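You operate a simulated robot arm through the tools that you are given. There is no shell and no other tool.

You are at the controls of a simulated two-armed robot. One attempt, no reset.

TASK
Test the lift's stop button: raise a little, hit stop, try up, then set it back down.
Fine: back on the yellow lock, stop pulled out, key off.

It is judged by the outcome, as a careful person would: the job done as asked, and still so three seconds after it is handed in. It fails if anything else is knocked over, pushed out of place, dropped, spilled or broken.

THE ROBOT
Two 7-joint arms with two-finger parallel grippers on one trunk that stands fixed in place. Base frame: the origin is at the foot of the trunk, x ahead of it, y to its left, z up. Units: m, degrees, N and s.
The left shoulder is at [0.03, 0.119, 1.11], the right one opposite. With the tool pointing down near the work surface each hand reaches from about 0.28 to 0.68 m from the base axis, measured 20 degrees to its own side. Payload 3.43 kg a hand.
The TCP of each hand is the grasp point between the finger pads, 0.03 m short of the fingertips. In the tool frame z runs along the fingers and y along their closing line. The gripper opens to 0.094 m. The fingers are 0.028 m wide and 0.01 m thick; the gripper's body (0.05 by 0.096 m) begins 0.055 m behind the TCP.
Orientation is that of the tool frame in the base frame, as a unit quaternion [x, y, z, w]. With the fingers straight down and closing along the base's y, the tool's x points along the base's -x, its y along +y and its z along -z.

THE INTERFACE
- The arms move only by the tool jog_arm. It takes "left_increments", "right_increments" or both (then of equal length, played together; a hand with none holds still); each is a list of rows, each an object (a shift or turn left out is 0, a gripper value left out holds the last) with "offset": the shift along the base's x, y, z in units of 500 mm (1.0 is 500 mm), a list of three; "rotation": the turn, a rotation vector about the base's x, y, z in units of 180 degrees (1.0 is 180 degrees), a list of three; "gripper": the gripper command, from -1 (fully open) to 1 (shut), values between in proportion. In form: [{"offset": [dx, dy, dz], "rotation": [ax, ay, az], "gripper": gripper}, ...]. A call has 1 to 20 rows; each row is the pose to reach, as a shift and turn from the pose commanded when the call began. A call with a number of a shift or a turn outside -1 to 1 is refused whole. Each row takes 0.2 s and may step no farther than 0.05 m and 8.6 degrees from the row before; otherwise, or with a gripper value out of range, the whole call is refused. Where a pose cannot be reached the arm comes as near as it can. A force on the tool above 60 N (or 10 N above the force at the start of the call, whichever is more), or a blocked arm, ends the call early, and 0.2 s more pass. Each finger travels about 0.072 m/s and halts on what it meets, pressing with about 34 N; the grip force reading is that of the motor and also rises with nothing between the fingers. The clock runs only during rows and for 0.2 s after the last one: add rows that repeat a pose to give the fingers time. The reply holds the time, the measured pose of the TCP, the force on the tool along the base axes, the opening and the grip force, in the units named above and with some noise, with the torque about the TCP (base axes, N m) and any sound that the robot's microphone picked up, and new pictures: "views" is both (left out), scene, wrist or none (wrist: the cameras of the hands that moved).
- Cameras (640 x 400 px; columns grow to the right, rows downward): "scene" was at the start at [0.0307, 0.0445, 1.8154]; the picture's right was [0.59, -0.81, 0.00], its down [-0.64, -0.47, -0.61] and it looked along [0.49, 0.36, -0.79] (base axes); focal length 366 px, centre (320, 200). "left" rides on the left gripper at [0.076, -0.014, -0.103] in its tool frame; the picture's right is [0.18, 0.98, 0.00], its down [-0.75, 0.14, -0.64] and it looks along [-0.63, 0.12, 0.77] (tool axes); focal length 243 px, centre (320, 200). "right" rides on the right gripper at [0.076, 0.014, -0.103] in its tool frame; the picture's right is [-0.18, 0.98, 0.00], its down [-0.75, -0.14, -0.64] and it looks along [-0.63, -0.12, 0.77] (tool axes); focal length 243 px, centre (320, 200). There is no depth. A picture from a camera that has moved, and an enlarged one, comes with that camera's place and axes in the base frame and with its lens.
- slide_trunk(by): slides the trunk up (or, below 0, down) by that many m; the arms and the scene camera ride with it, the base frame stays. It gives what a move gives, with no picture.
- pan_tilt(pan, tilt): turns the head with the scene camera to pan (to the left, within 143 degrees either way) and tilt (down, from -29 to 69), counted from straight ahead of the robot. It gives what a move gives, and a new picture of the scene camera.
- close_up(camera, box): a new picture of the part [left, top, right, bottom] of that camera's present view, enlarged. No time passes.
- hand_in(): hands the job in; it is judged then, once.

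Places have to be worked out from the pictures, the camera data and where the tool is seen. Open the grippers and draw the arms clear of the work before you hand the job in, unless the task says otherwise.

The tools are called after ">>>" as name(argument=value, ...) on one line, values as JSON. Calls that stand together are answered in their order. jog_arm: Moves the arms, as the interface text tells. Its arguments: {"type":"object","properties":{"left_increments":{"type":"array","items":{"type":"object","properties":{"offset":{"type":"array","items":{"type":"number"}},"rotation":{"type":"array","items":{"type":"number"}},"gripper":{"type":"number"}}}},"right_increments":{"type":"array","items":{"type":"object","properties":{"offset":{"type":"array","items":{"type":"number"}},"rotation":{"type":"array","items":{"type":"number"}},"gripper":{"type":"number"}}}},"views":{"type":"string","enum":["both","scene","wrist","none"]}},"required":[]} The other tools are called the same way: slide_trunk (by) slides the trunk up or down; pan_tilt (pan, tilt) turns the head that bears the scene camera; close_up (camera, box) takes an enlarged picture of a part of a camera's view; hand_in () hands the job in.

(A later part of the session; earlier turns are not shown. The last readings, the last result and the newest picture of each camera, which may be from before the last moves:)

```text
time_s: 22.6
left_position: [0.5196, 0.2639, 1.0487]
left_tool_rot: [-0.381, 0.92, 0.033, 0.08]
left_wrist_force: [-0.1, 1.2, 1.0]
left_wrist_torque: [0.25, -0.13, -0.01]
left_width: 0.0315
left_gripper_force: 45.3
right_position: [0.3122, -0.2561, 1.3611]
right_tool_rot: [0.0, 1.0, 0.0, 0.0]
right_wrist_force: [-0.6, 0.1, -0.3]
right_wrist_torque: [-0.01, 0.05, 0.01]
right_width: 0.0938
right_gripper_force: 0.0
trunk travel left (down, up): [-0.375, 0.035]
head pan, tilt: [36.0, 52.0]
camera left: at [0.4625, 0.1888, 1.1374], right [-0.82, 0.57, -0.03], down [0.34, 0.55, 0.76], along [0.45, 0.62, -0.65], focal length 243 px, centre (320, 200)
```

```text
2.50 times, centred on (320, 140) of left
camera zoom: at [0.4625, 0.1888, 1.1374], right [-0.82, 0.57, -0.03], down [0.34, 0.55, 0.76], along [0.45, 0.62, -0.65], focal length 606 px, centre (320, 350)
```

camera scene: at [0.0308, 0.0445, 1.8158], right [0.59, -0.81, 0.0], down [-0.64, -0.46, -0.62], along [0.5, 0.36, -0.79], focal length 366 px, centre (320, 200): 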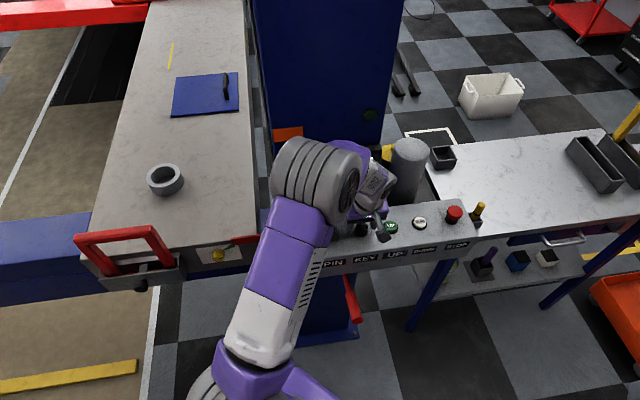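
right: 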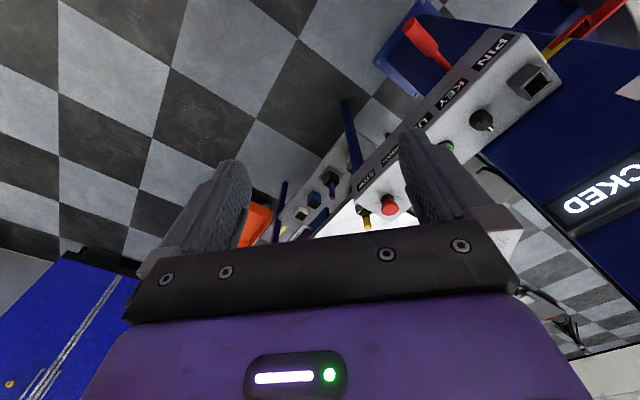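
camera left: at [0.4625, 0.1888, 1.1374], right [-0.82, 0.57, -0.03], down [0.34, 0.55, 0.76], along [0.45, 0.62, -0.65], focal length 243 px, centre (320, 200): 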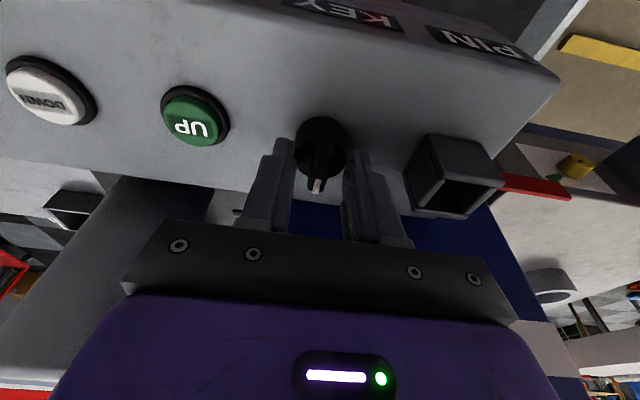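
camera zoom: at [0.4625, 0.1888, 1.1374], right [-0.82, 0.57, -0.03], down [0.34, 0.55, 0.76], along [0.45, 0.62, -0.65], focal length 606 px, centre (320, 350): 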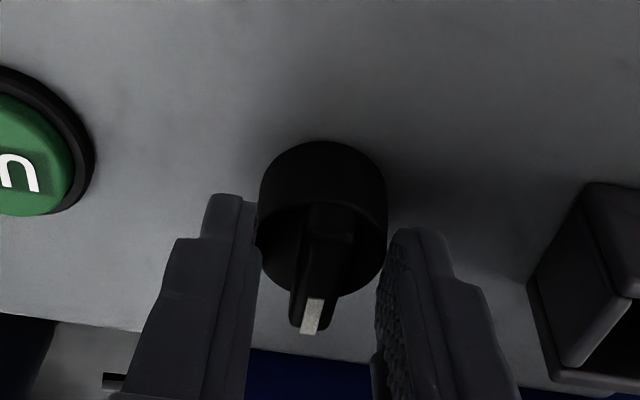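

The fingers stopped at 0.0315 m, so they hold the round part rather than the bar. I open a little, rise 8 mm and close again to catch the bar itself.

>>> jog_arm(left_increments=[{"gripper": 0.1}, {"gripper": 0.1}, {"offset": [0.002, 0.002, 0.008], "gripper": 0.1}, {"offset": [0.002, 0.002, 0.017], "gripper": 0.1}, {"offset": [0.002, 0.002, 0.017], "gripper": 1}, {"offset": [0.002, 0.002, 0.017], "gripper": 1}, {"offset": [0.002, 0.002, 0.017], "gripper": 1}, {"offset": [0.002, 0.002, 0.017], "gripper": 1}], views="wrist")

>>> close_up(camera="left", box=[200, 60, 440, 220])

```text
time_s: 24.4
left_position: [0.5186, 0.2659, 1.0583]
left_tool_rot: [-0.382, 0.92, 0.032, 0.081]
left_wrist_force: [-0.9, 0.5, 0.2]
left_wrist_torque: [-0.42, 0.52, 0.02]
left_width: 0.0112
left_gripper_force: 44.6
right_position: [0.3131, -0.2557, 1.3629]
right_tool_rot: [-0.001, 1.0, 0.0, 0.001]
right_wrist_force: [0.4, 0.0, -0.1]
right_wrist_torque: [0.02, 0.01, 0.01]
right_width: 0.0937
right_gripper_force: 0.0
trunk travel left (down, up): [-0.375, 0.035]
head pan, tilt: [36.0, 52.0]
camera left: at [0.4633, 0.1895, 1.1464], right [-0.82, 0.57, -0.03], down [0.35, 0.55, 0.76], along [0.45, 0.62, -0.65], focal length 243 px, centre (320, 200)
```

left: 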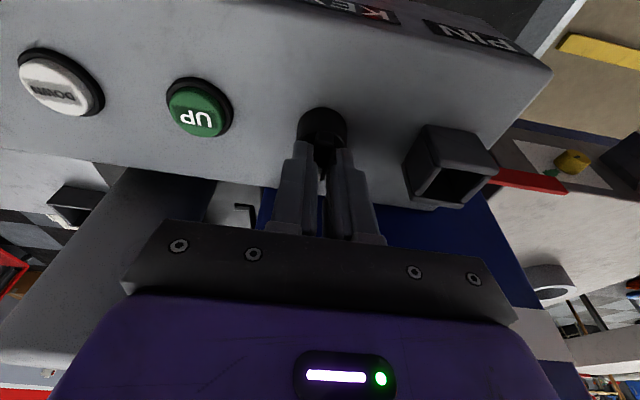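

```text
2.50 times, centred on (320, 140) of left
camera zoom: at [0.4633, 0.1895, 1.1464], right [-0.82, 0.57, -0.03], down [0.35, 0.55, 0.76], along [0.45, 0.62, -0.65], focal length 606 px, centre (320, 350)
```

zoom: 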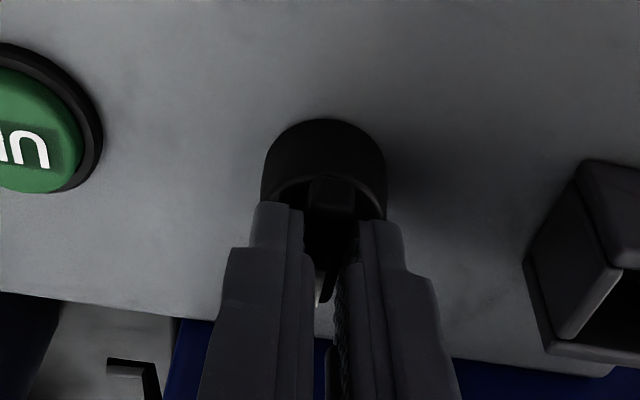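

The bar is held (0.0112 m) and the TCP sits on the knob's axis. I turn it clockwise in small steps, starting with 24°, watching the torque.

>>> jog_arm(left_increments=[{"rotation": [0, 0, -0.0445], "gripper": 1}, {"rotation": [0, 0, -0.089], "gripper": 1}, {"rotation": [0, 0, -0.1335], "gripper": 1}], views="both")

```text
time_s: 25.2
left_position: [0.5188, 0.2663, 1.0579]
left_tool_rot: [-0.181, 0.98, 0.015, 0.086]
left_wrist_force: [-7.3, 3.2, -0.1]
left_wrist_torque: [0.22, -0.52, 0.02]
left_width: 0.0109
left_gripper_force: 44.6
right_position: [0.3108, -0.2556, 1.3622]
right_tool_rot: [0.0, 1.0, 0.0, 0.0]
right_wrist_force: [-0.2, -0.5, -0.4]
right_wrist_torque: [-0.01, 0.02, 0.06]
right_width: 0.0941
right_gripper_force: 0.1
trunk travel left (down, up): [-0.375, 0.035]
head pan, tilt: [36.0, 52.0]
camera scene: at [0.0296, 0.0453, 1.8158], right [0.59, -0.81, 0.0], down [-0.64, -0.46, -0.62], along [0.5, 0.36, -0.79], focal length 366 px, centre (320, 200)
camera left: at [0.4365, 0.2199, 1.1464], right [-0.52, 0.85, -0.03], down [0.54, 0.36, 0.76], along [0.66, 0.38, -0.65], focal length 243 px, centre (320, 200)
```

scene: 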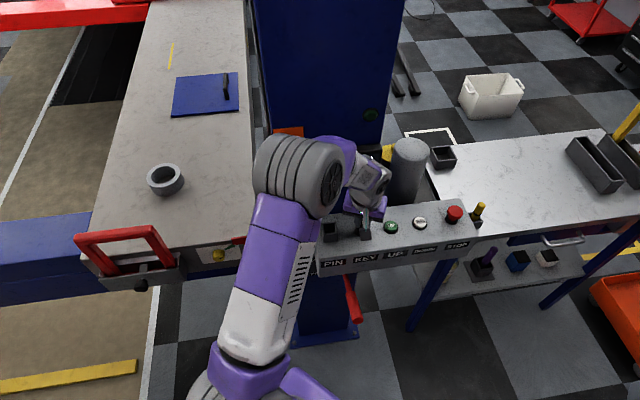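
left: 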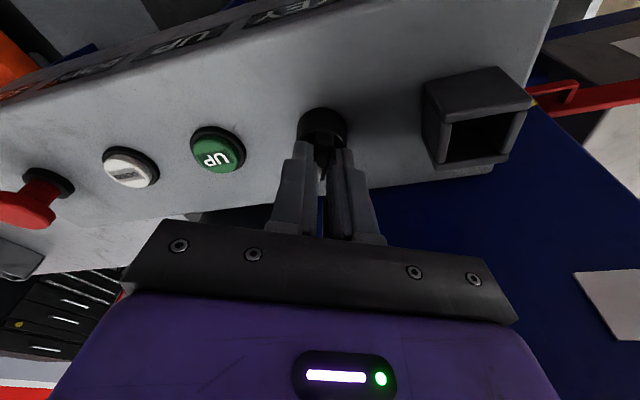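

The knob turns with the hand at almost no torque. I continue clockwise towards 90°, nudging 1 mm to relieve the small side force.

>>> jog_arm(left_increments=[{"offset": [-0.002, 0.001, 0], "rotation": [0, 0, -0.0445], "gripper": 1}, {"offset": [-0.003, 0.001, 0], "rotation": [0, 0, -0.089], "gripper": 1}, {"offset": [-0.003, 0.001, 0], "rotation": [0, 0, -0.12], "gripper": 1}], views="both")

```text
time_s: 26.0
left_position: [0.5183, 0.2676, 1.0578]
left_tool_rot: [0.007, 0.996, -0.002, 0.088]
left_wrist_force: [-2.8, 8.2, 6.4]
left_wrist_torque: [0.24, 1.29, 0.02]
left_width: 0.0106
left_gripper_force: 44.6
right_position: [0.3122, -0.2554, 1.3634]
right_tool_rot: [0.0, 1.0, 0.0, 0.0]
right_wrist_force: [0.7, 0.3, 0.3]
right_wrist_torque: [-0.01, -0.03, 0.01]
right_width: 0.0939
right_gripper_force: 0.0
trunk travel left (down, up): [-0.375, 0.035]
head pan, tilt: [36.0, 52.0]
camera scene: at [0.0301, 0.0459, 1.8158], right [0.59, -0.81, 0.0], down [-0.64, -0.46, -0.62], along [0.5, 0.36, -0.79], focal length 366 px, centre (320, 200)
camera left: at [0.4249, 0.2544, 1.1462], right [-0.17, 0.99, -0.03], down [0.63, 0.13, 0.76], along [0.76, 0.11, -0.64], focal length 243 px, centre (320, 200)
```

scene: 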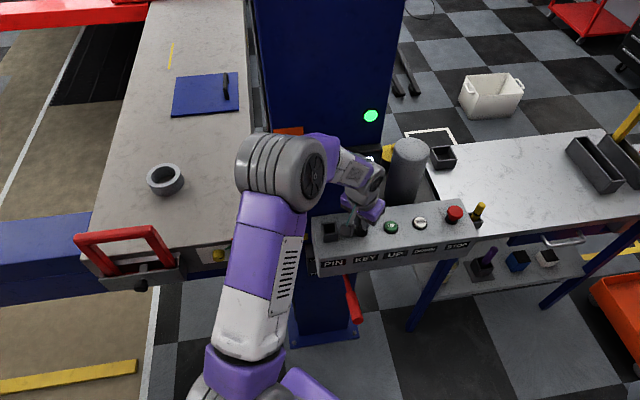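
left: 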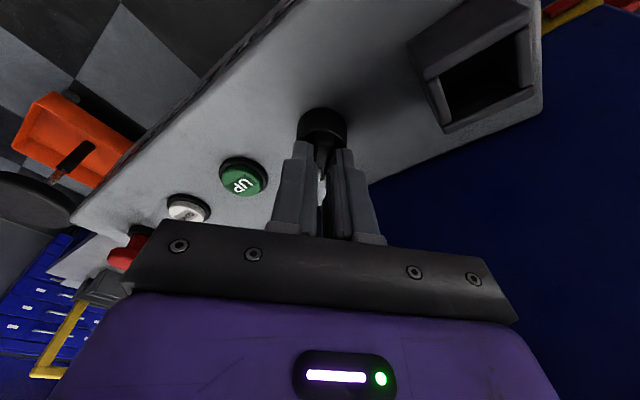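

The green power lamp on the column came on at about 45°. I turn a bit further to see if there's a stop or whether the switch goes on to 90°.

>>> jog_arm(left_increments=[{"offset": [-0.001, 0.002, 0], "rotation": [0, 0, -0.044], "gripper": 1}, {"offset": [-0.001, 0.003, 0], "rotation": [0, 0, -0.088], "gripper": 1}], views="wrist")

```text
time_s: 26.6
left_position: [0.5186, 0.2679, 1.058]
left_tool_rot: [0.141, 0.986, -0.014, 0.088]
left_wrist_force: [-2.2, 6.0, 5.9]
left_wrist_torque: [0.14, 0.22, 1.17]
left_width: 0.0107
left_gripper_force: 45.3
right_position: [0.313, -0.2557, 1.3623]
right_tool_rot: [0.001, 1.0, 0.0, -0.001]
right_wrist_force: [-0.2, -1.2, -0.2]
right_wrist_torque: [0.0, -0.01, -0.02]
right_width: 0.0941
right_gripper_force: 0.0
trunk travel left (down, up): [-0.375, 0.035]
head pan, tilt: [36.0, 52.0]
camera left: at [0.4249, 0.2809, 1.1461], right [0.1, 0.99, -0.04], down [0.64, -0.04, 0.76], along [0.76, -0.1, -0.64], focal length 243 px, centre (320, 200)
```

left: 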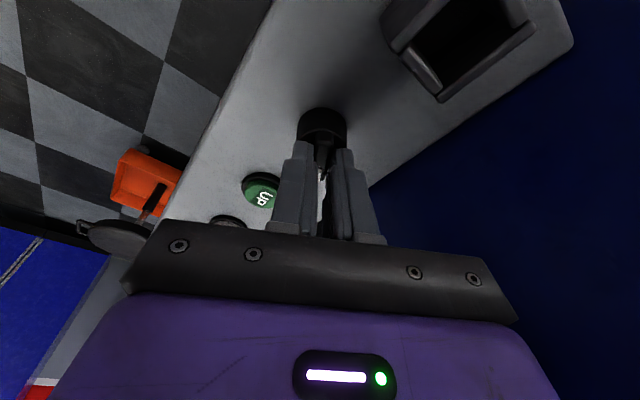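

A stop shows at about 60° (torque 1.2 N·m), so that's fully ON. I back off a few degrees to unload, open the fingers and lift clear.

>>> jog_arm(left_increments=[{"rotation": [0, 0, 0.02], "gripper": 1}, {"rotation": [0, 0, 0.02], "gripper": -0.17}, {"rotation": [0, 0, 0.02], "gripper": -0.17}, {"rotation": [0, 0, 0.02], "gripper": -0.17}, {"offset": [0, 0, 0.06], "rotation": [0, 0, 0.02], "gripper": -0.17}, {"offset": [-0.01, -0.01, 0.14], "rotation": [0, 0, 0.02], "gripper": -0.17}, {"offset": [-0.03, -0.03, 0.2], "rotation": [0, 0, 0.02], "gripper": -0.17}, {"offset": [-0.03, -0.03, 0.2], "rotation": [0, 0, 0.02], "gripper": -0.17}], views="both")

```text
time_s: 28.4
left_position: [0.5022, 0.2511, 1.1597]
left_tool_rot: [0.111, 0.99, -0.01, 0.086]
left_wrist_force: [0.0, -0.3, 0.3]
left_wrist_torque: [-0.03, -0.02, 0.02]
left_width: 0.0549
left_gripper_force: 0.1
right_position: [0.3134, -0.2548, 1.3619]
right_tool_rot: [0.0, 1.0, 0.0, 0.0]
right_wrist_force: [0.0, 0.1, 0.5]
right_wrist_torque: [0.01, 0.01, 0.03]
right_width: 0.094
right_gripper_force: 0.0
trunk travel left (down, up): [-0.375, 0.035]
head pan, tilt: [36.0, 52.0]
camera scene: at [0.0318, 0.045, 1.8157], right [0.59, -0.81, 0.0], down [-0.64, -0.46, -0.62], along [0.5, 0.36, -0.79], focal length 366 px, centre (320, 200)
camera left: at [0.4085, 0.2586, 1.2482], right [0.04, 1.0, -0.03], down [0.65, 0.0, 0.76], along [0.76, -0.05, -0.65], focal length 243 px, centre (320, 200)
```

scene: 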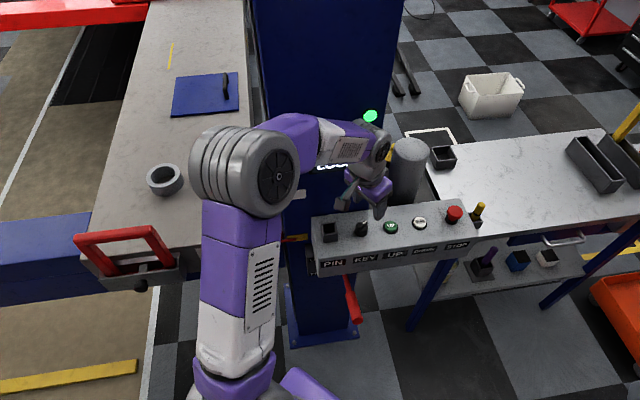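
left: 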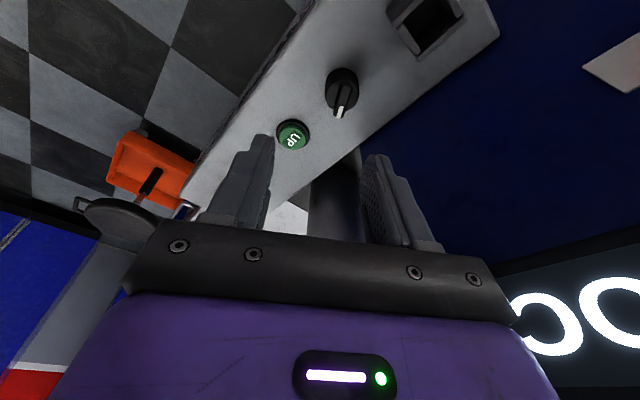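

KEY is on (pointer moved, green lamp lit). UP's top is about (0.577, 0.2105, 1.003); I close the fingers, yaw back to 45° and hover the fingertips about 2.5 cm above UP.

>>> jog_arm(left_increments=[{"offset": [0.0, 0.0, 0.0], "rotation": [0, 0, 0.0457], "gripper": 1}, {"offset": [0.03, -0.02, 0.0], "rotation": [0, 0, 0.0914], "gripper": 1}, {"offset": [0.06, -0.04, 0.0], "rotation": [0, 0, 0.137], "gripper": 1}, {"offset": [0.09, -0.06, -0.02], "rotation": [0, 0, 0.183], "gripper": 1}, {"offset": [0.12, -0.08, -0.06], "rotation": [0, 0, 0.228], "gripper": 1}, {"offset": [0.142, -0.088, -0.1], "rotation": [0, 0, 0.274], "gripper": 1}, {"offset": [0.142, -0.088, -0.15], "rotation": [0, 0, 0.32], "gripper": 1}, {"offset": [0.142, -0.088, -0.2], "rotation": [0, 0, 0.32], "gripper": 1}, {"offset": [0.142, -0.088, -0.2], "rotation": [0, 0, 0.32], "gripper": 1}], views="both")

>>> close_up(camera="left", box=[200, 60, 440, 220])

>>> close_up(camera="scene", box=[270, 100, 510, 260])

```text
time_s: 30.4
left_position: [0.5736, 0.2074, 1.0579]
left_tool_rot: [-0.379, 0.921, 0.032, 0.081]
left_wrist_force: [-0.5, -0.4, 0.3]
left_wrist_torque: [0.05, 0.0, -0.02]
left_width: 0.0002
left_gripper_force: 32.8
right_position: [0.3125, -0.255, 1.3631]
right_tool_rot: [0.0, 1.0, 0.0, 0.0]
right_wrist_force: [0.4, -0.1, 0.1]
right_wrist_torque: [0.01, 0.04, 0.0]
right_width: 0.0938
right_gripper_force: 0.0
trunk travel left (down, up): [-0.375, 0.035]
head pan, tilt: [36.0, 52.0]
camera scene: at [0.0306, 0.0444, 1.8158], right [0.59, -0.81, 0.0], down [-0.64, -0.46, -0.62], along [0.5, 0.36, -0.79], focal length 366 px, centre (320, 200)
camera left: at [0.5164, 0.1321, 1.1457], right [-0.82, 0.57, -0.03], down [0.35, 0.55, 0.76], along [0.45, 0.61, -0.65], focal length 243 px, centre (320, 200)
```

scene: 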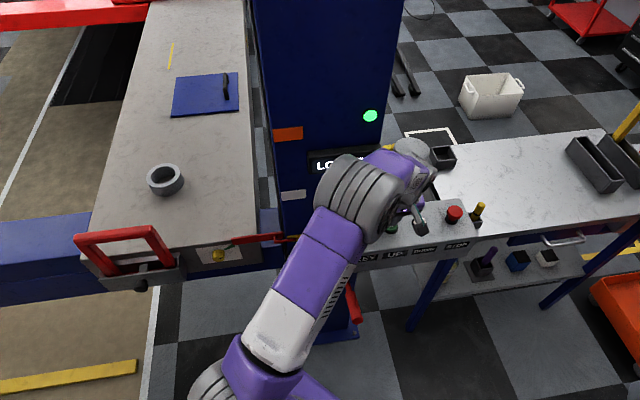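
left: 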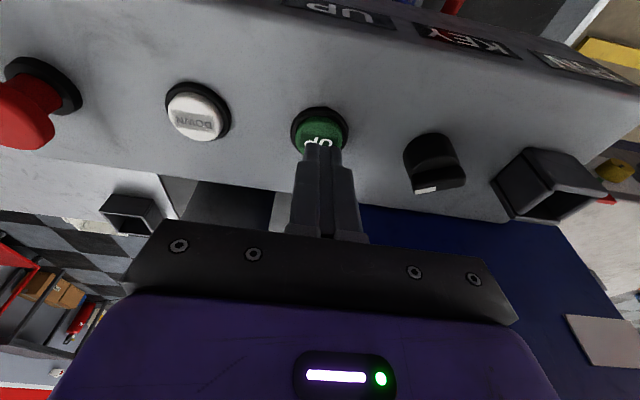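

```text
2.50 times, centred on (320, 140) of left
camera zoom: at [0.5164, 0.1321, 1.1457], right [-0.82, 0.57, -0.03], down [0.35, 0.55, 0.76], along [0.45, 0.61, -0.65], focal length 606 px, centre (320, 350)
```

zoom: 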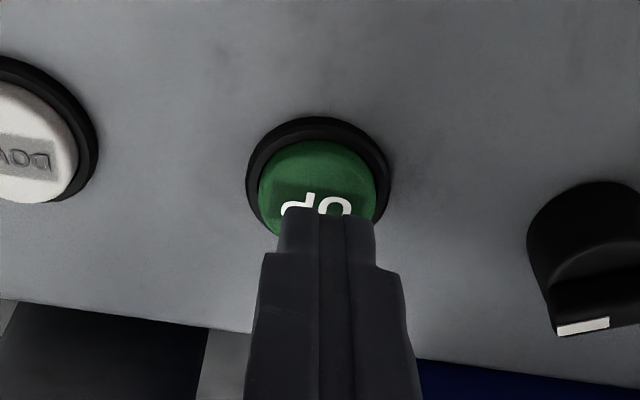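

```text
2.50 times, centred on (390, 180) of scene
camera zoom: at [0.0306, 0.0444, 1.8158], right [0.59, -0.81, 0.0], down [-0.64, -0.46, -0.62], along [0.5, 0.36, -0.79], focal length 915 px, centre (145, 250)
```

zoom: 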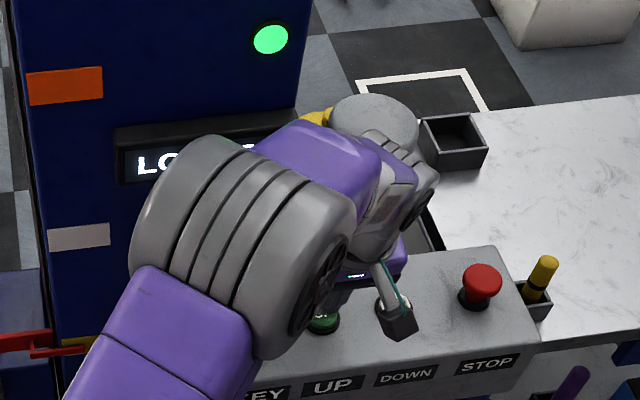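

Fingertips are centred over UP with a 2.5 cm gap. I give it a short press of a few millimetres and rise again, then check for movement and sound.

>>> jog_arm(left_increments=[{"offset": [0, 0, -0.03], "gripper": 1}, {"offset": [0, 0, -0.05], "gripper": 1}, {"offset": [0, 0, -0.058], "gripper": 1}, {"offset": [0, 0, -0.062], "gripper": 1}], views="scene")

```text
time_s: 31.4
left_position: [0.5743, 0.2074, 1.033]
left_tool_rot: [-0.379, 0.921, 0.031, 0.087]
left_wrist_force: [-4.8, 2.1, 39.8]
left_wrist_torque: [-0.15, 0.38, 0.11]
left_width: 0.0
left_gripper_force: 33.0
right_position: [0.3087, -0.2572, 1.3644]
right_tool_rot: [0.001, 1.0, 0.002, 0.001]
right_wrist_force: [0.3, 0.2, -0.1]
right_wrist_torque: [0.01, 0.03, -0.01]
right_width: 0.0941
right_gripper_force: 0.1
trunk travel left (down, up): [-0.375, 0.035]
head pan, tilt: [36.0, 52.0]
heard: click
camera scene: at [0.0256, 0.0432, 1.8163], right [0.59, -0.81, 0.0], down [-0.64, -0.46, -0.62], along [0.5, 0.36, -0.79], focal length 366 px, centre (320, 200)
```

scene: 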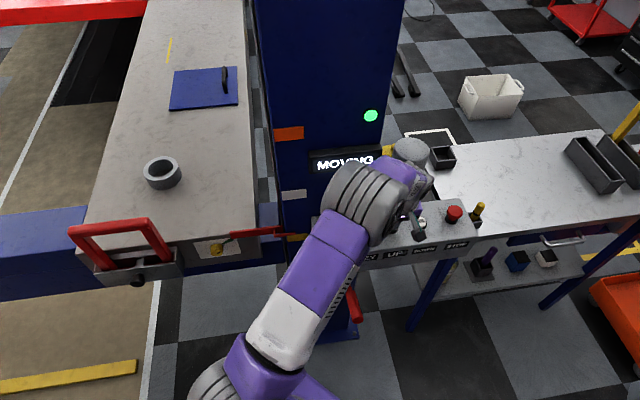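

The sign says MOVING and the pointer is rising from the yellow mark. I release UP now and see how far it went.

>>> jog_arm(left_increments=[{"offset": [0, 0, 0.04], "gripper": 1}, {"offset": [0, 0, 0.08], "gripper": 1}, {"offset": [0, 0, 0.08], "gripper": 1}], views="scene")

>>> close_up(camera="scene", box=[180, 120, 420, 280])

```text
time_s: 32.2
left_position: [0.5735, 0.2074, 1.0667]
left_tool_rot: [-0.379, 0.921, 0.032, 0.08]
left_wrist_force: [0.6, 0.6, 0.2]
left_wrist_torque: [0.0, 0.0, 0.01]
left_width: 0.0002
left_gripper_force: 33.3
right_position: [0.3143, -0.2569, 1.3616]
right_tool_rot: [0.0, 1.0, 0.0, -0.001]
right_wrist_force: [-0.2, -0.2, -0.7]
right_wrist_torque: [0.01, 0.02, 0.02]
right_width: 0.0938
right_gripper_force: 0.1
trunk travel left (down, up): [-0.375, 0.035]
head pan, tilt: [36.0, 52.0]
camera scene: at [0.0326, 0.0448, 1.8157], right [0.59, -0.81, 0.0], down [-0.64, -0.46, -0.61], along [0.5, 0.36, -0.79], focal length 366 px, centre (320, 200)
```

scene: 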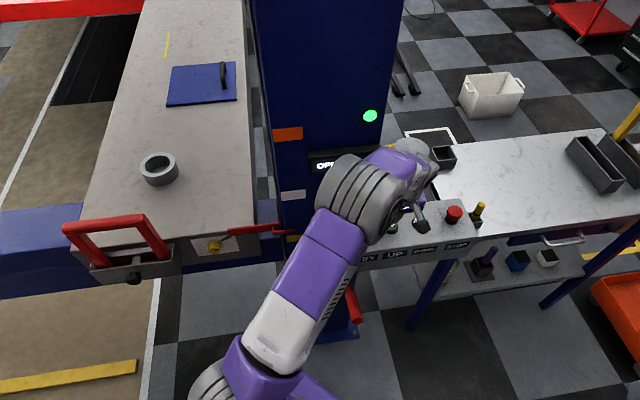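

```text
2.50 times, centred on (300, 200) of scene
camera zoom: at [0.0326, 0.0448, 1.8157], right [0.59, -0.81, 0.0], down [-0.64, -0.46, -0.61], along [0.5, 0.36, -0.79], focal length 915 px, centre (370, 200)
```

zoom: 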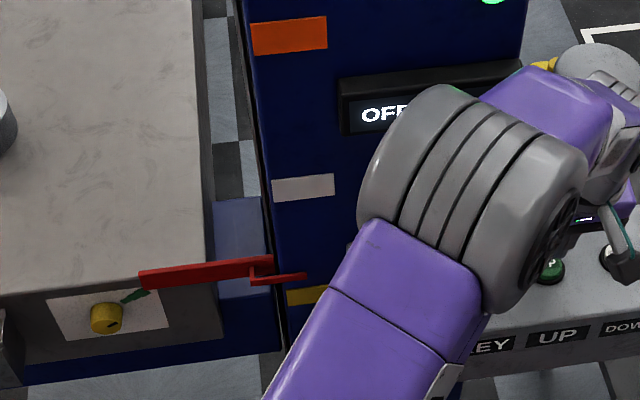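

It rose a few centimetres off the yellow mark and the sign now begins "OFF…" (off lock), so it's raised a little. Next STOP, at about (0.70, 0.088) with its cap top near z 1.035: I lift, yaw the hand to face straight ahead and move towards it.

>>> jog_arm(left_increments=[{"offset": [0, 0, 0.06], "gripper": 1}, {"offset": [0.0, 0.0, 0.12], "rotation": [0, 0, -0.03], "gripper": 1}, {"offset": [0.02, -0.04, 0.14], "rotation": [0, 0, -0.075], "gripper": 1}, {"offset": [0.04, -0.08, 0.14], "rotation": [0, 0, -0.12], "gripper": 1}, {"offset": [0.06, -0.12, 0.14], "rotation": [0, 0, -0.165], "gripper": 1}, {"offset": [0.08, -0.16, 0.14], "rotation": [0, 0, -0.21], "gripper": 1}, {"offset": [0.1, -0.2, 0.14], "rotation": [0, 0, -0.25], "gripper": 1}, {"offset": [0.1, -0.23, 0.14], "rotation": [0, 0, -0.25], "gripper": 1}, {"offset": [0.1, -0.23, 0.14], "rotation": [0, 0, -0.25], "gripper": 1}], views="both")

>>> close_up(camera="scene", box=[180, 120, 420, 280])

```text
time_s: 34.2
left_position: [0.6249, 0.0919, 1.137]
left_tool_rot: [0.003, 0.996, -0.002, 0.086]
left_wrist_force: [0.2, 1.3, 0.2]
left_wrist_torque: [0.01, 0.01, -0.03]
left_width: 0.0
left_gripper_force: 33.1
right_position: [0.3147, -0.2562, 1.3614]
right_tool_rot: [0.0, 1.0, 0.0, 0.0]
right_wrist_force: [-0.2, -0.3, -0.2]
right_wrist_torque: [-0.01, 0.01, 0.02]
right_width: 0.0938
right_gripper_force: 0.0
trunk travel left (down, up): [-0.375, 0.035]
head pan, tilt: [36.0, 52.0]
camera scene: at [0.0312, 0.045, 1.8158], right [0.59, -0.81, 0.0], down [-0.64, -0.46, -0.62], along [0.5, 0.36, -0.79], focal length 366 px, centre (320, 200)
camera left: at [0.5309, 0.0786, 1.226], right [-0.18, 0.98, -0.03], down [0.63, 0.14, 0.76], along [0.76, 0.11, -0.65], focal length 243 px, centre (320, 200)
```

scene: 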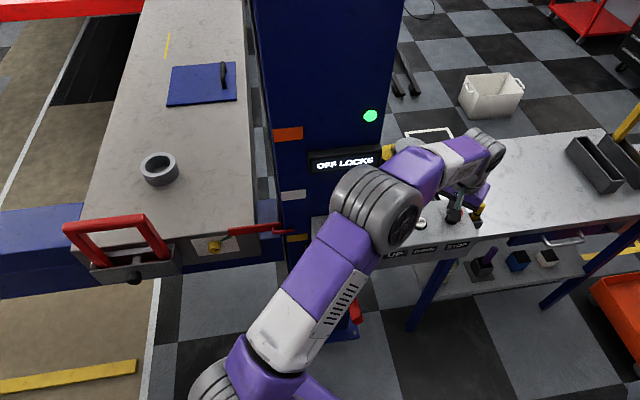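
left: 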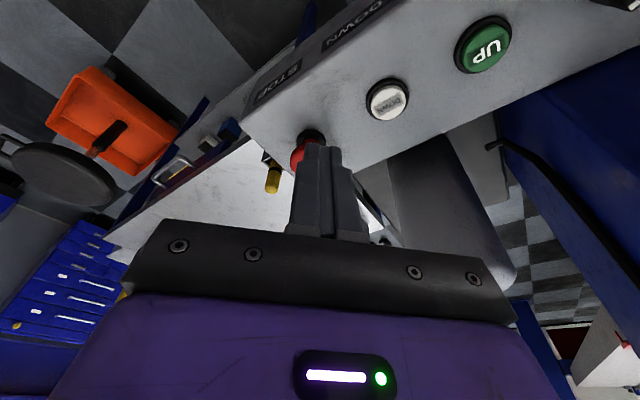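

```text
2.50 times, centred on (300, 200) of scene
camera zoom: at [0.0312, 0.045, 1.8158], right [0.59, -0.81, 0.0], down [-0.64, -0.46, -0.62], along [0.5, 0.36, -0.79], focal length 915 px, centre (370, 200)
```

zoom: 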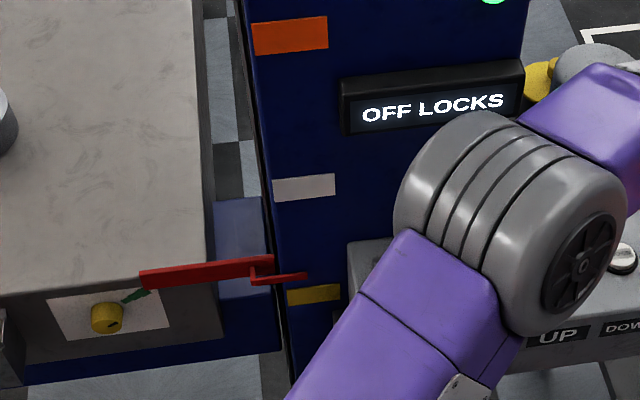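

The sign holds OFF LOCKS with the pointer just above yellow. STOP reads as about (0.697, 0.089); I lean the hand 15° further to reach forward and hover over it.

>>> jog_arm(left_increments=[{"offset": [0.03, 0, 0], "rotation": [0, -0.042, 0], "gripper": 1}, {"offset": [0.07, -0.003, -0.01], "rotation": [0, -0.083, 0], "gripper": 1}, {"offset": [0.11, -0.006, -0.04], "rotation": [0, -0.083, 0], "gripper": 1}, {"offset": [0.128, -0.006, -0.078], "rotation": [0, -0.083, 0], "gripper": 1}, {"offset": [0.128, -0.006, -0.078], "rotation": [0, -0.083, 0], "gripper": 1}], views="both")

>>> close_up(camera="left", box=[200, 60, 440, 220])

>>> close_up(camera="scene", box=[360, 130, 520, 260])

```text
time_s: 35.4
left_position: [0.6899, 0.0899, 1.0973]
left_tool_rot: [0.002, 0.976, -0.001, 0.217]
left_wrist_force: [0.3, -0.4, 1.1]
left_wrist_torque: [-0.02, -0.02, -0.04]
left_width: 0.0
left_gripper_force: 33.0
right_position: [0.3125, -0.2561, 1.3619]
right_tool_rot: [0.0, 1.0, 0.0, 0.001]
right_wrist_force: [-0.1, -0.3, -0.7]
right_wrist_torque: [0.01, 0.0, 0.0]
right_width: 0.094
right_gripper_force: 0.1
trunk travel left (down, up): [-0.375, 0.035]
head pan, tilt: [36.0, 52.0]
camera scene: at [0.0308, 0.0444, 1.8158], right [0.59, -0.81, 0.0], down [-0.64, -0.46, -0.62], along [0.5, 0.36, -0.79], focal length 366 px, centre (320, 200)
camera left: at [0.5763, 0.0766, 1.1594], right [-0.16, 0.98, -0.08], down [0.41, 0.14, 0.9], along [0.9, 0.11, -0.43], focal length 243 px, centre (320, 200)
```

scene: 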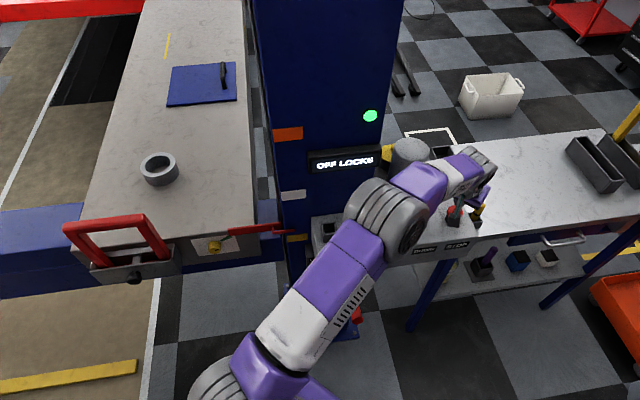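
left: 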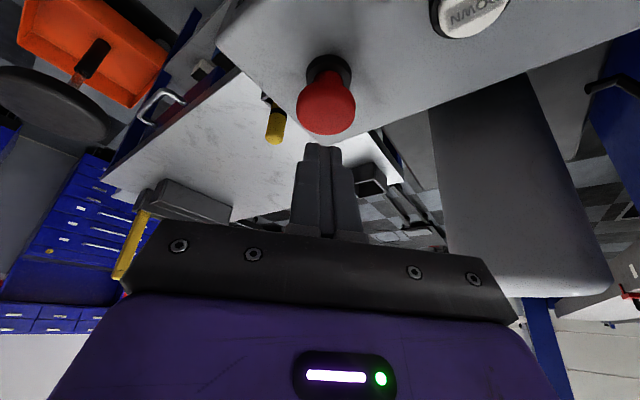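

```text
2.50 times, centred on (320, 140) of left
camera zoom: at [0.5763, 0.0766, 1.1594], right [-0.16, 0.98, -0.08], down [0.41, 0.14, 0.9], along [0.9, 0.11, -0.43], focal length 606 px, centre (320, 350)
```

zoom: 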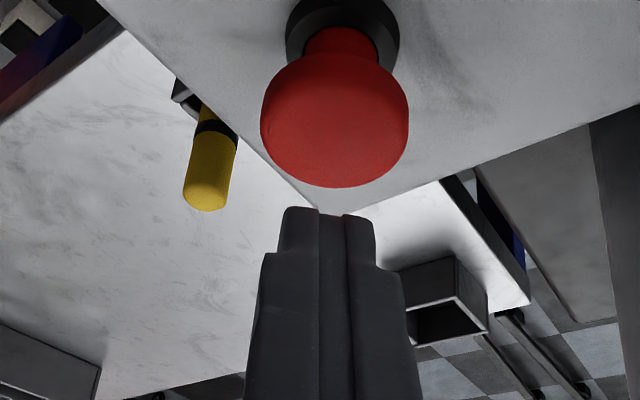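

```text
3.08 times, centred on (440, 195) of scene
camera zoom: at [0.0308, 0.0444, 1.8158], right [0.59, -0.81, 0.0], down [-0.64, -0.46, -0.62], along [0.5, 0.36, -0.79], focal length 1126 px, centre (-49, 215)
```

zoom: 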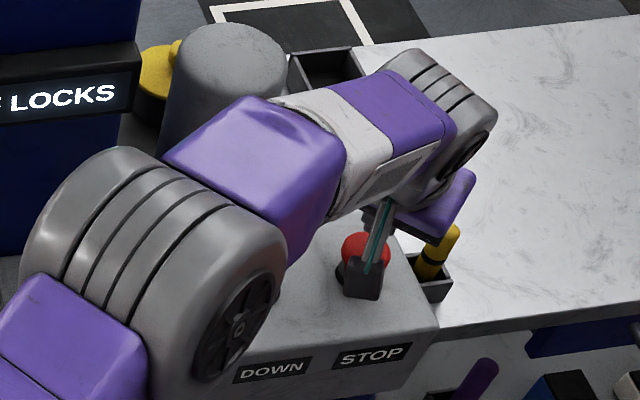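

STOP's cap is centred under the fingertips (cap top about z 1.045). I press straight down in small steps until it latches.

>>> jog_arm(left_increments=[{"offset": [0, 0, -0.03], "gripper": 1}, {"offset": [0, 0, -0.044], "gripper": 1}, {"offset": [0, 0, -0.054], "gripper": 1}, {"offset": [0, 0, -0.062], "gripper": 1}, {"offset": [0, 0, -0.07], "gripper": 1}, {"offset": [0, 0, -0.076], "gripper": 1}], views="both")

```text
time_s: 36.8
left_position: [0.6886, 0.0898, 1.066]
left_tool_rot: [0.002, 0.975, -0.002, 0.221]
left_wrist_force: [-1.3, 2.7, 20.8]
left_wrist_torque: [0.11, 0.02, -0.09]
left_width: 0.0
left_gripper_force: 32.9
right_position: [0.3098, -0.2559, 1.3641]
right_tool_rot: [0.0, 1.0, 0.0, 0.001]
right_wrist_force: [-0.4, -0.3, -0.5]
right_wrist_torque: [-0.03, -0.01, 0.0]
right_width: 0.0937
right_gripper_force: 0.0
trunk travel left (down, up): [-0.375, 0.035]
head pan, tilt: [36.0, 52.0]
camera scene: at [0.0276, 0.0447, 1.8161], right [0.59, -0.81, 0.0], down [-0.64, -0.46, -0.62], along [0.5, 0.36, -0.79], focal length 366 px, centre (320, 200)
camera left: at [0.5746, 0.0764, 1.125], right [-0.16, 0.98, -0.08], down [0.4, 0.14, 0.9], along [0.9, 0.11, -0.42], focal length 243 px, centre (320, 200)
```

scene: 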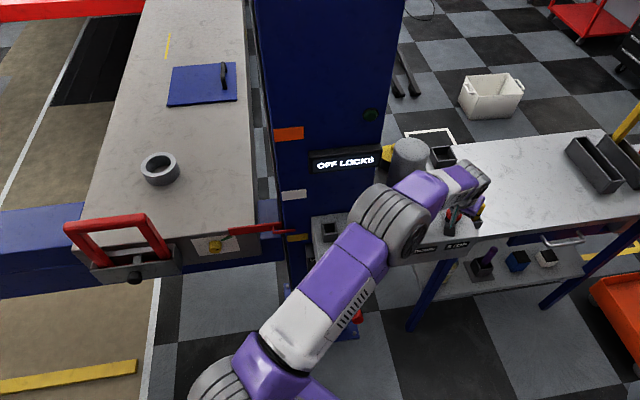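
left: 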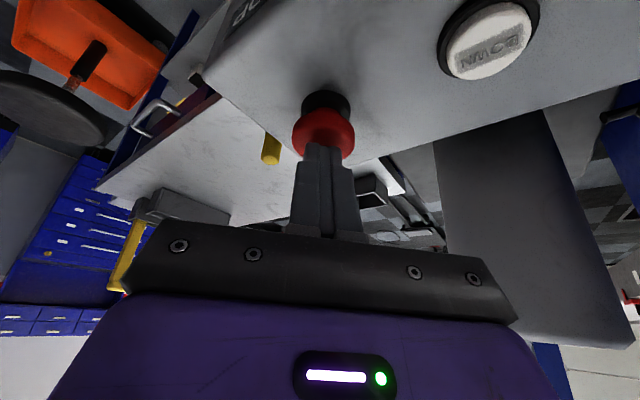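

The green power lamp went dark with STOP pushed in. I press slightly more to make sure it latches, then rise and see whether it stays in.

>>> jog_arm(left_increments=[{"offset": [0, 0, -0.008], "gripper": 1}, {"offset": [0, 0, -0.012], "gripper": 1}, {"offset": [0, 0, 0.02], "gripper": 1}, {"offset": [0, 0, 0.06], "gripper": 1}, {"offset": [0, 0, 0.1], "gripper": 1}, {"offset": [0, 0, 0.1], "gripper": 1}], views="both")

>>> close_up(camera="left", box=[200, 60, 440, 220])

```text
time_s: 38.2
left_position: [0.687, 0.0892, 1.1101]
left_tool_rot: [0.002, 0.976, 0.0, 0.216]
left_wrist_force: [0.1, 0.1, 0.1]
left_wrist_torque: [0.01, 0.01, 0.01]
left_width: 0.0002
left_gripper_force: 33.1
right_position: [0.3126, -0.2569, 1.362]
right_tool_rot: [0.0, 1.0, 0.0, 0.0]
right_wrist_force: [0.5, -0.2, 0.0]
right_wrist_torque: [0.0, 0.02, 0.02]
right_width: 0.0939
right_gripper_force: 0.1
trunk travel left (down, up): [-0.375, 0.035]
head pan, tilt: [36.0, 52.0]
camera scene: at [0.0307, 0.0446, 1.8158], right [0.59, -0.81, 0.0], down [-0.64, -0.46, -0.62], along [0.5, 0.36, -0.79], focal length 366 px, centre (320, 200)
camera left: at [0.5756, 0.0761, 1.1715], right [-0.16, 0.98, -0.08], down [0.41, 0.14, 0.9], along [0.9, 0.11, -0.43], focal length 243 px, centre (320, 200)
```

scene: 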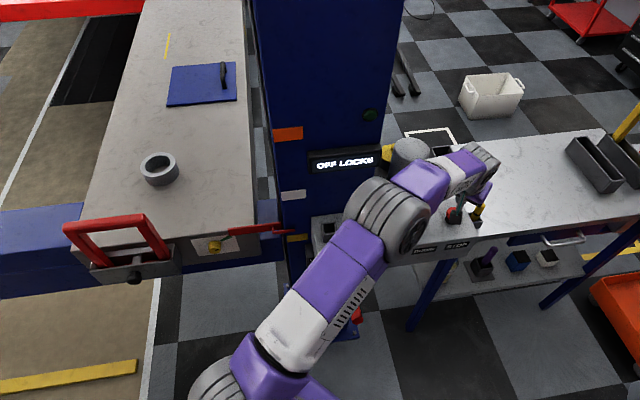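
left: 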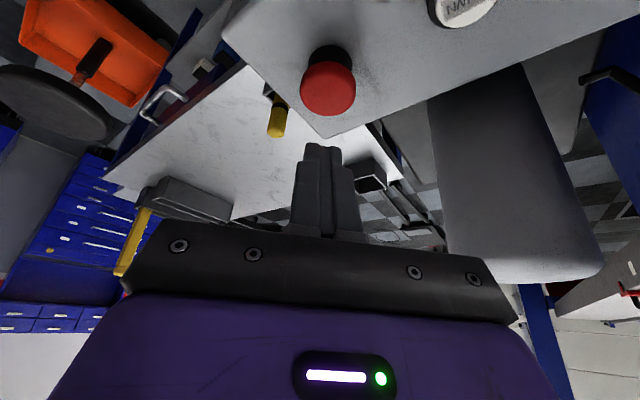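

```text
2.50 times, centred on (320, 140) of left
camera zoom: at [0.5756, 0.0761, 1.1715], right [-0.16, 0.98, -0.08], down [0.41, 0.14, 0.9], along [0.9, 0.11, -0.43], focal length 606 px, centre (320, 350)
```

zoom: 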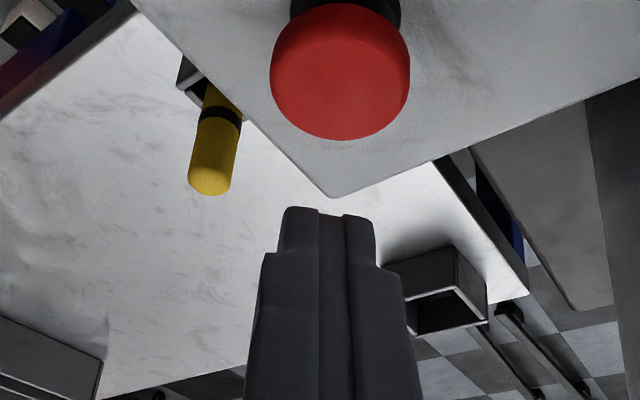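

STOP stays in and the lamp stays dark. Now I go back over UP to try it while stopped.

>>> jog_arm(left_increments=[{"offset": [0, 0, 0.04], "gripper": 1}, {"offset": [-0.06, 0.05, 0.04], "rotation": [0, 0, 0.045], "gripper": 1}, {"offset": [-0.11, 0.1, 0.04], "rotation": [0, 0, 0.09], "gripper": 1}, {"offset": [-0.16, 0.15, 0.04], "rotation": [0, 0, 0.135], "gripper": 1}, {"offset": [-0.2, 0.2, 0.04], "rotation": [0, 0, 0.18], "gripper": 1}, {"offset": [-0.226, 0.2366, 0.02], "rotation": [0, 0, 0.225], "gripper": 1}, {"offset": [-0.226, 0.2366, -0.04], "rotation": [0, 0, 0.25], "gripper": 1}, {"offset": [-0.226, 0.2366, -0.08], "rotation": [0, 0, 0.25], "gripper": 1}, {"offset": [-0.226, 0.2366, -0.08], "rotation": [0, 0, 0.25], "gripper": 1}], views="both")

>>> close_up(camera="left", box=[200, 60, 440, 220])

>>> close_up(camera="scene", box=[180, 120, 420, 280])

```text
time_s: 40.2
left_position: [0.5758, 0.2064, 1.0691]
left_tool_rot: [-0.371, 0.903, 0.082, 0.2]
left_wrist_force: [0.1, -0.4, 0.3]
left_wrist_torque: [-0.01, 0.02, 0.05]
left_width: 0.0
left_gripper_force: 32.7
right_position: [0.3131, -0.2561, 1.362]
right_tool_rot: [0.0, 1.0, 0.001, 0.0]
right_wrist_force: [0.1, 0.0, 0.8]
right_wrist_torque: [0.04, -0.01, 0.01]
right_width: 0.094
right_gripper_force: 0.1
trunk travel left (down, up): [-0.375, 0.035]
head pan, tilt: [36.0, 52.0]
camera scene: at [0.0309, 0.0443, 1.8158], right [0.59, -0.81, 0.0], down [-0.64, -0.46, -0.62], along [0.5, 0.36, -0.79], focal length 366 px, centre (320, 200)
camera left: at [0.5057, 0.1178, 1.1316], right [-0.81, 0.58, -0.08], down [0.19, 0.39, 0.9], along [0.55, 0.71, -0.43], focal length 243 px, centre (320, 200)
```

scene: 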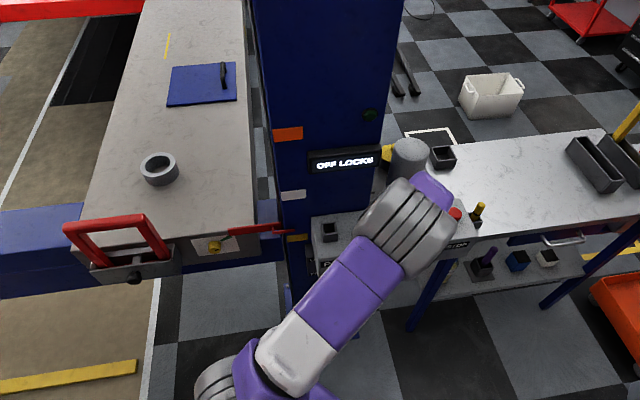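
left: 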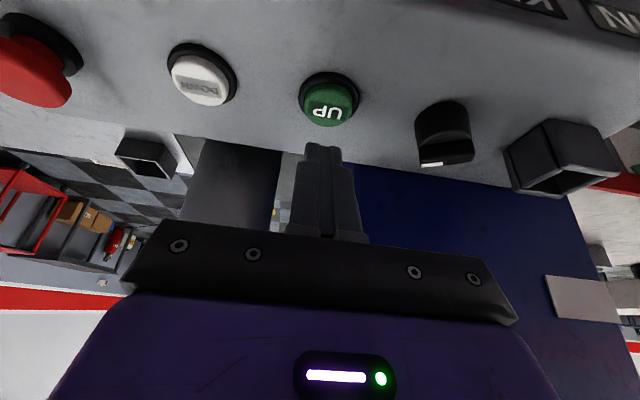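

```text
2.50 times, centred on (320, 140) of left
camera zoom: at [0.5057, 0.1178, 1.1316], right [-0.81, 0.58, -0.08], down [0.19, 0.39, 0.9], along [0.55, 0.71, -0.43], focal length 606 px, centre (320, 350)
```

zoom: 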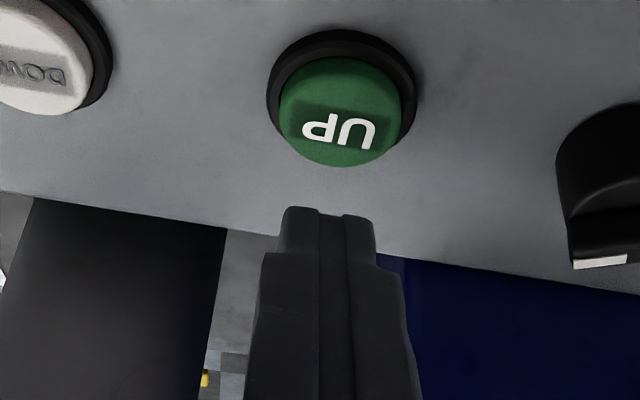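

```text
2.50 times, centred on (300, 200) of scene
camera zoom: at [0.0309, 0.0443, 1.8158], right [0.59, -0.81, 0.0], down [-0.64, -0.46, -0.62], along [0.5, 0.36, -0.79], focal length 915 px, centre (370, 200)
```

zoom: 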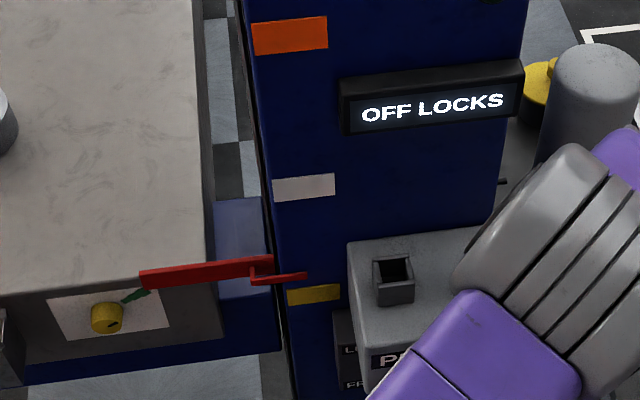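

The lift is still at OFF LOCKS. I press UP and hold it for about a second, taking the picture while it is held.

>>> jog_arm(left_increments=[{"offset": [0.001, 0.006, -0.04], "gripper": 1}, {"offset": [0.001, 0.006, -0.06], "gripper": 1}, {"offset": [0.001, 0.006, -0.072], "gripper": 1}, {"offset": [0.001, 0.006, -0.08], "gripper": 1}, {"offset": [0.001, 0.006, -0.082], "gripper": 1}, {"offset": [0.001, 0.006, -0.082], "gripper": 1}, {"offset": [0.001, 0.006, -0.082], "gripper": 1}], views="both")

>>> close_up(camera="scene", box=[180, 120, 420, 280])

>>> close_up(camera="left", box=[200, 60, 440, 220])

```text
time_s: 41.8
left_position: [0.5772, 0.2099, 1.0324]
left_tool_rot: [-0.371, 0.902, 0.08, 0.205]
left_wrist_force: [6.4, 2.0, 37.2]
left_wrist_torque: [0.12, -0.21, -0.17]
left_width: 0.0
left_gripper_force: 32.9
right_position: [0.3106, -0.256, 1.3619]
right_tool_rot: [0.0, 1.0, 0.0, 0.001]
right_wrist_force: [0.2, 0.8, 0.4]
right_wrist_torque: [-0.02, 0.01, 0.0]
right_width: 0.0941
right_gripper_force: 0.0
trunk travel left (down, up): [-0.375, 0.035]
head pan, tilt: [36.0, 52.0]
heard: click
camera scene: at [0.0278, 0.0434, 1.816], right [0.59, -0.81, 0.0], down [-0.64, -0.46, -0.62], along [0.5, 0.36, -0.79], focal length 366 px, centre (320, 200)
camera left: at [0.5064, 0.1215, 1.0936], right [-0.81, 0.58, -0.09], down [0.18, 0.39, 0.9], along [0.56, 0.71, -0.42], focal length 243 px, centre (320, 200)
```

scene: 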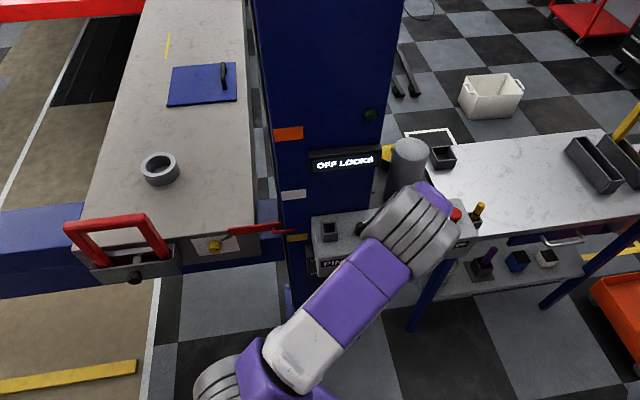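
left: 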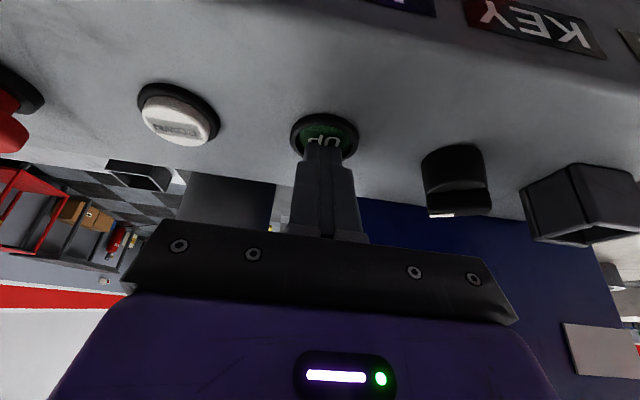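

```text
2.50 times, centred on (300, 200) of scene
camera zoom: at [0.0278, 0.0434, 1.816], right [0.59, -0.81, 0.0], down [-0.64, -0.46, -0.62], along [0.5, 0.36, -0.79], focal length 915 px, centre (370, 200)
```

zoom: 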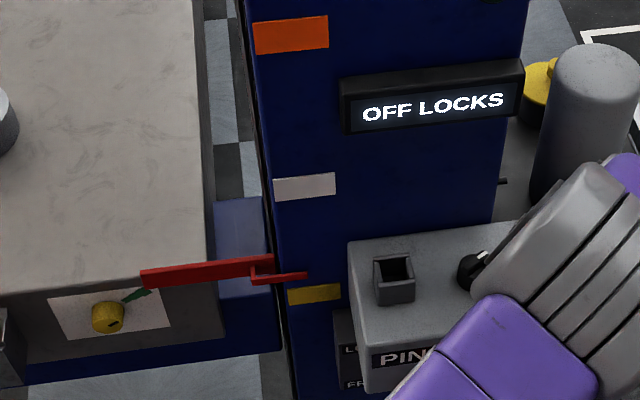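

```text
2.50 times, centred on (320, 140) of left
camera zoom: at [0.5064, 0.1215, 1.0936], right [-0.81, 0.58, -0.09], down [0.18, 0.39, 0.9], along [0.56, 0.71, -0.42], focal length 606 px, centre (320, 350)
```

zoom: 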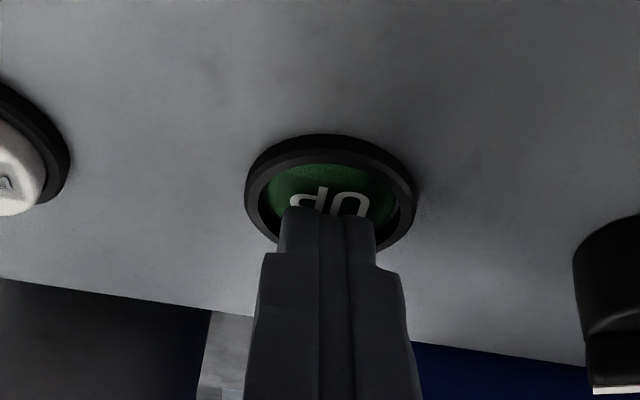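

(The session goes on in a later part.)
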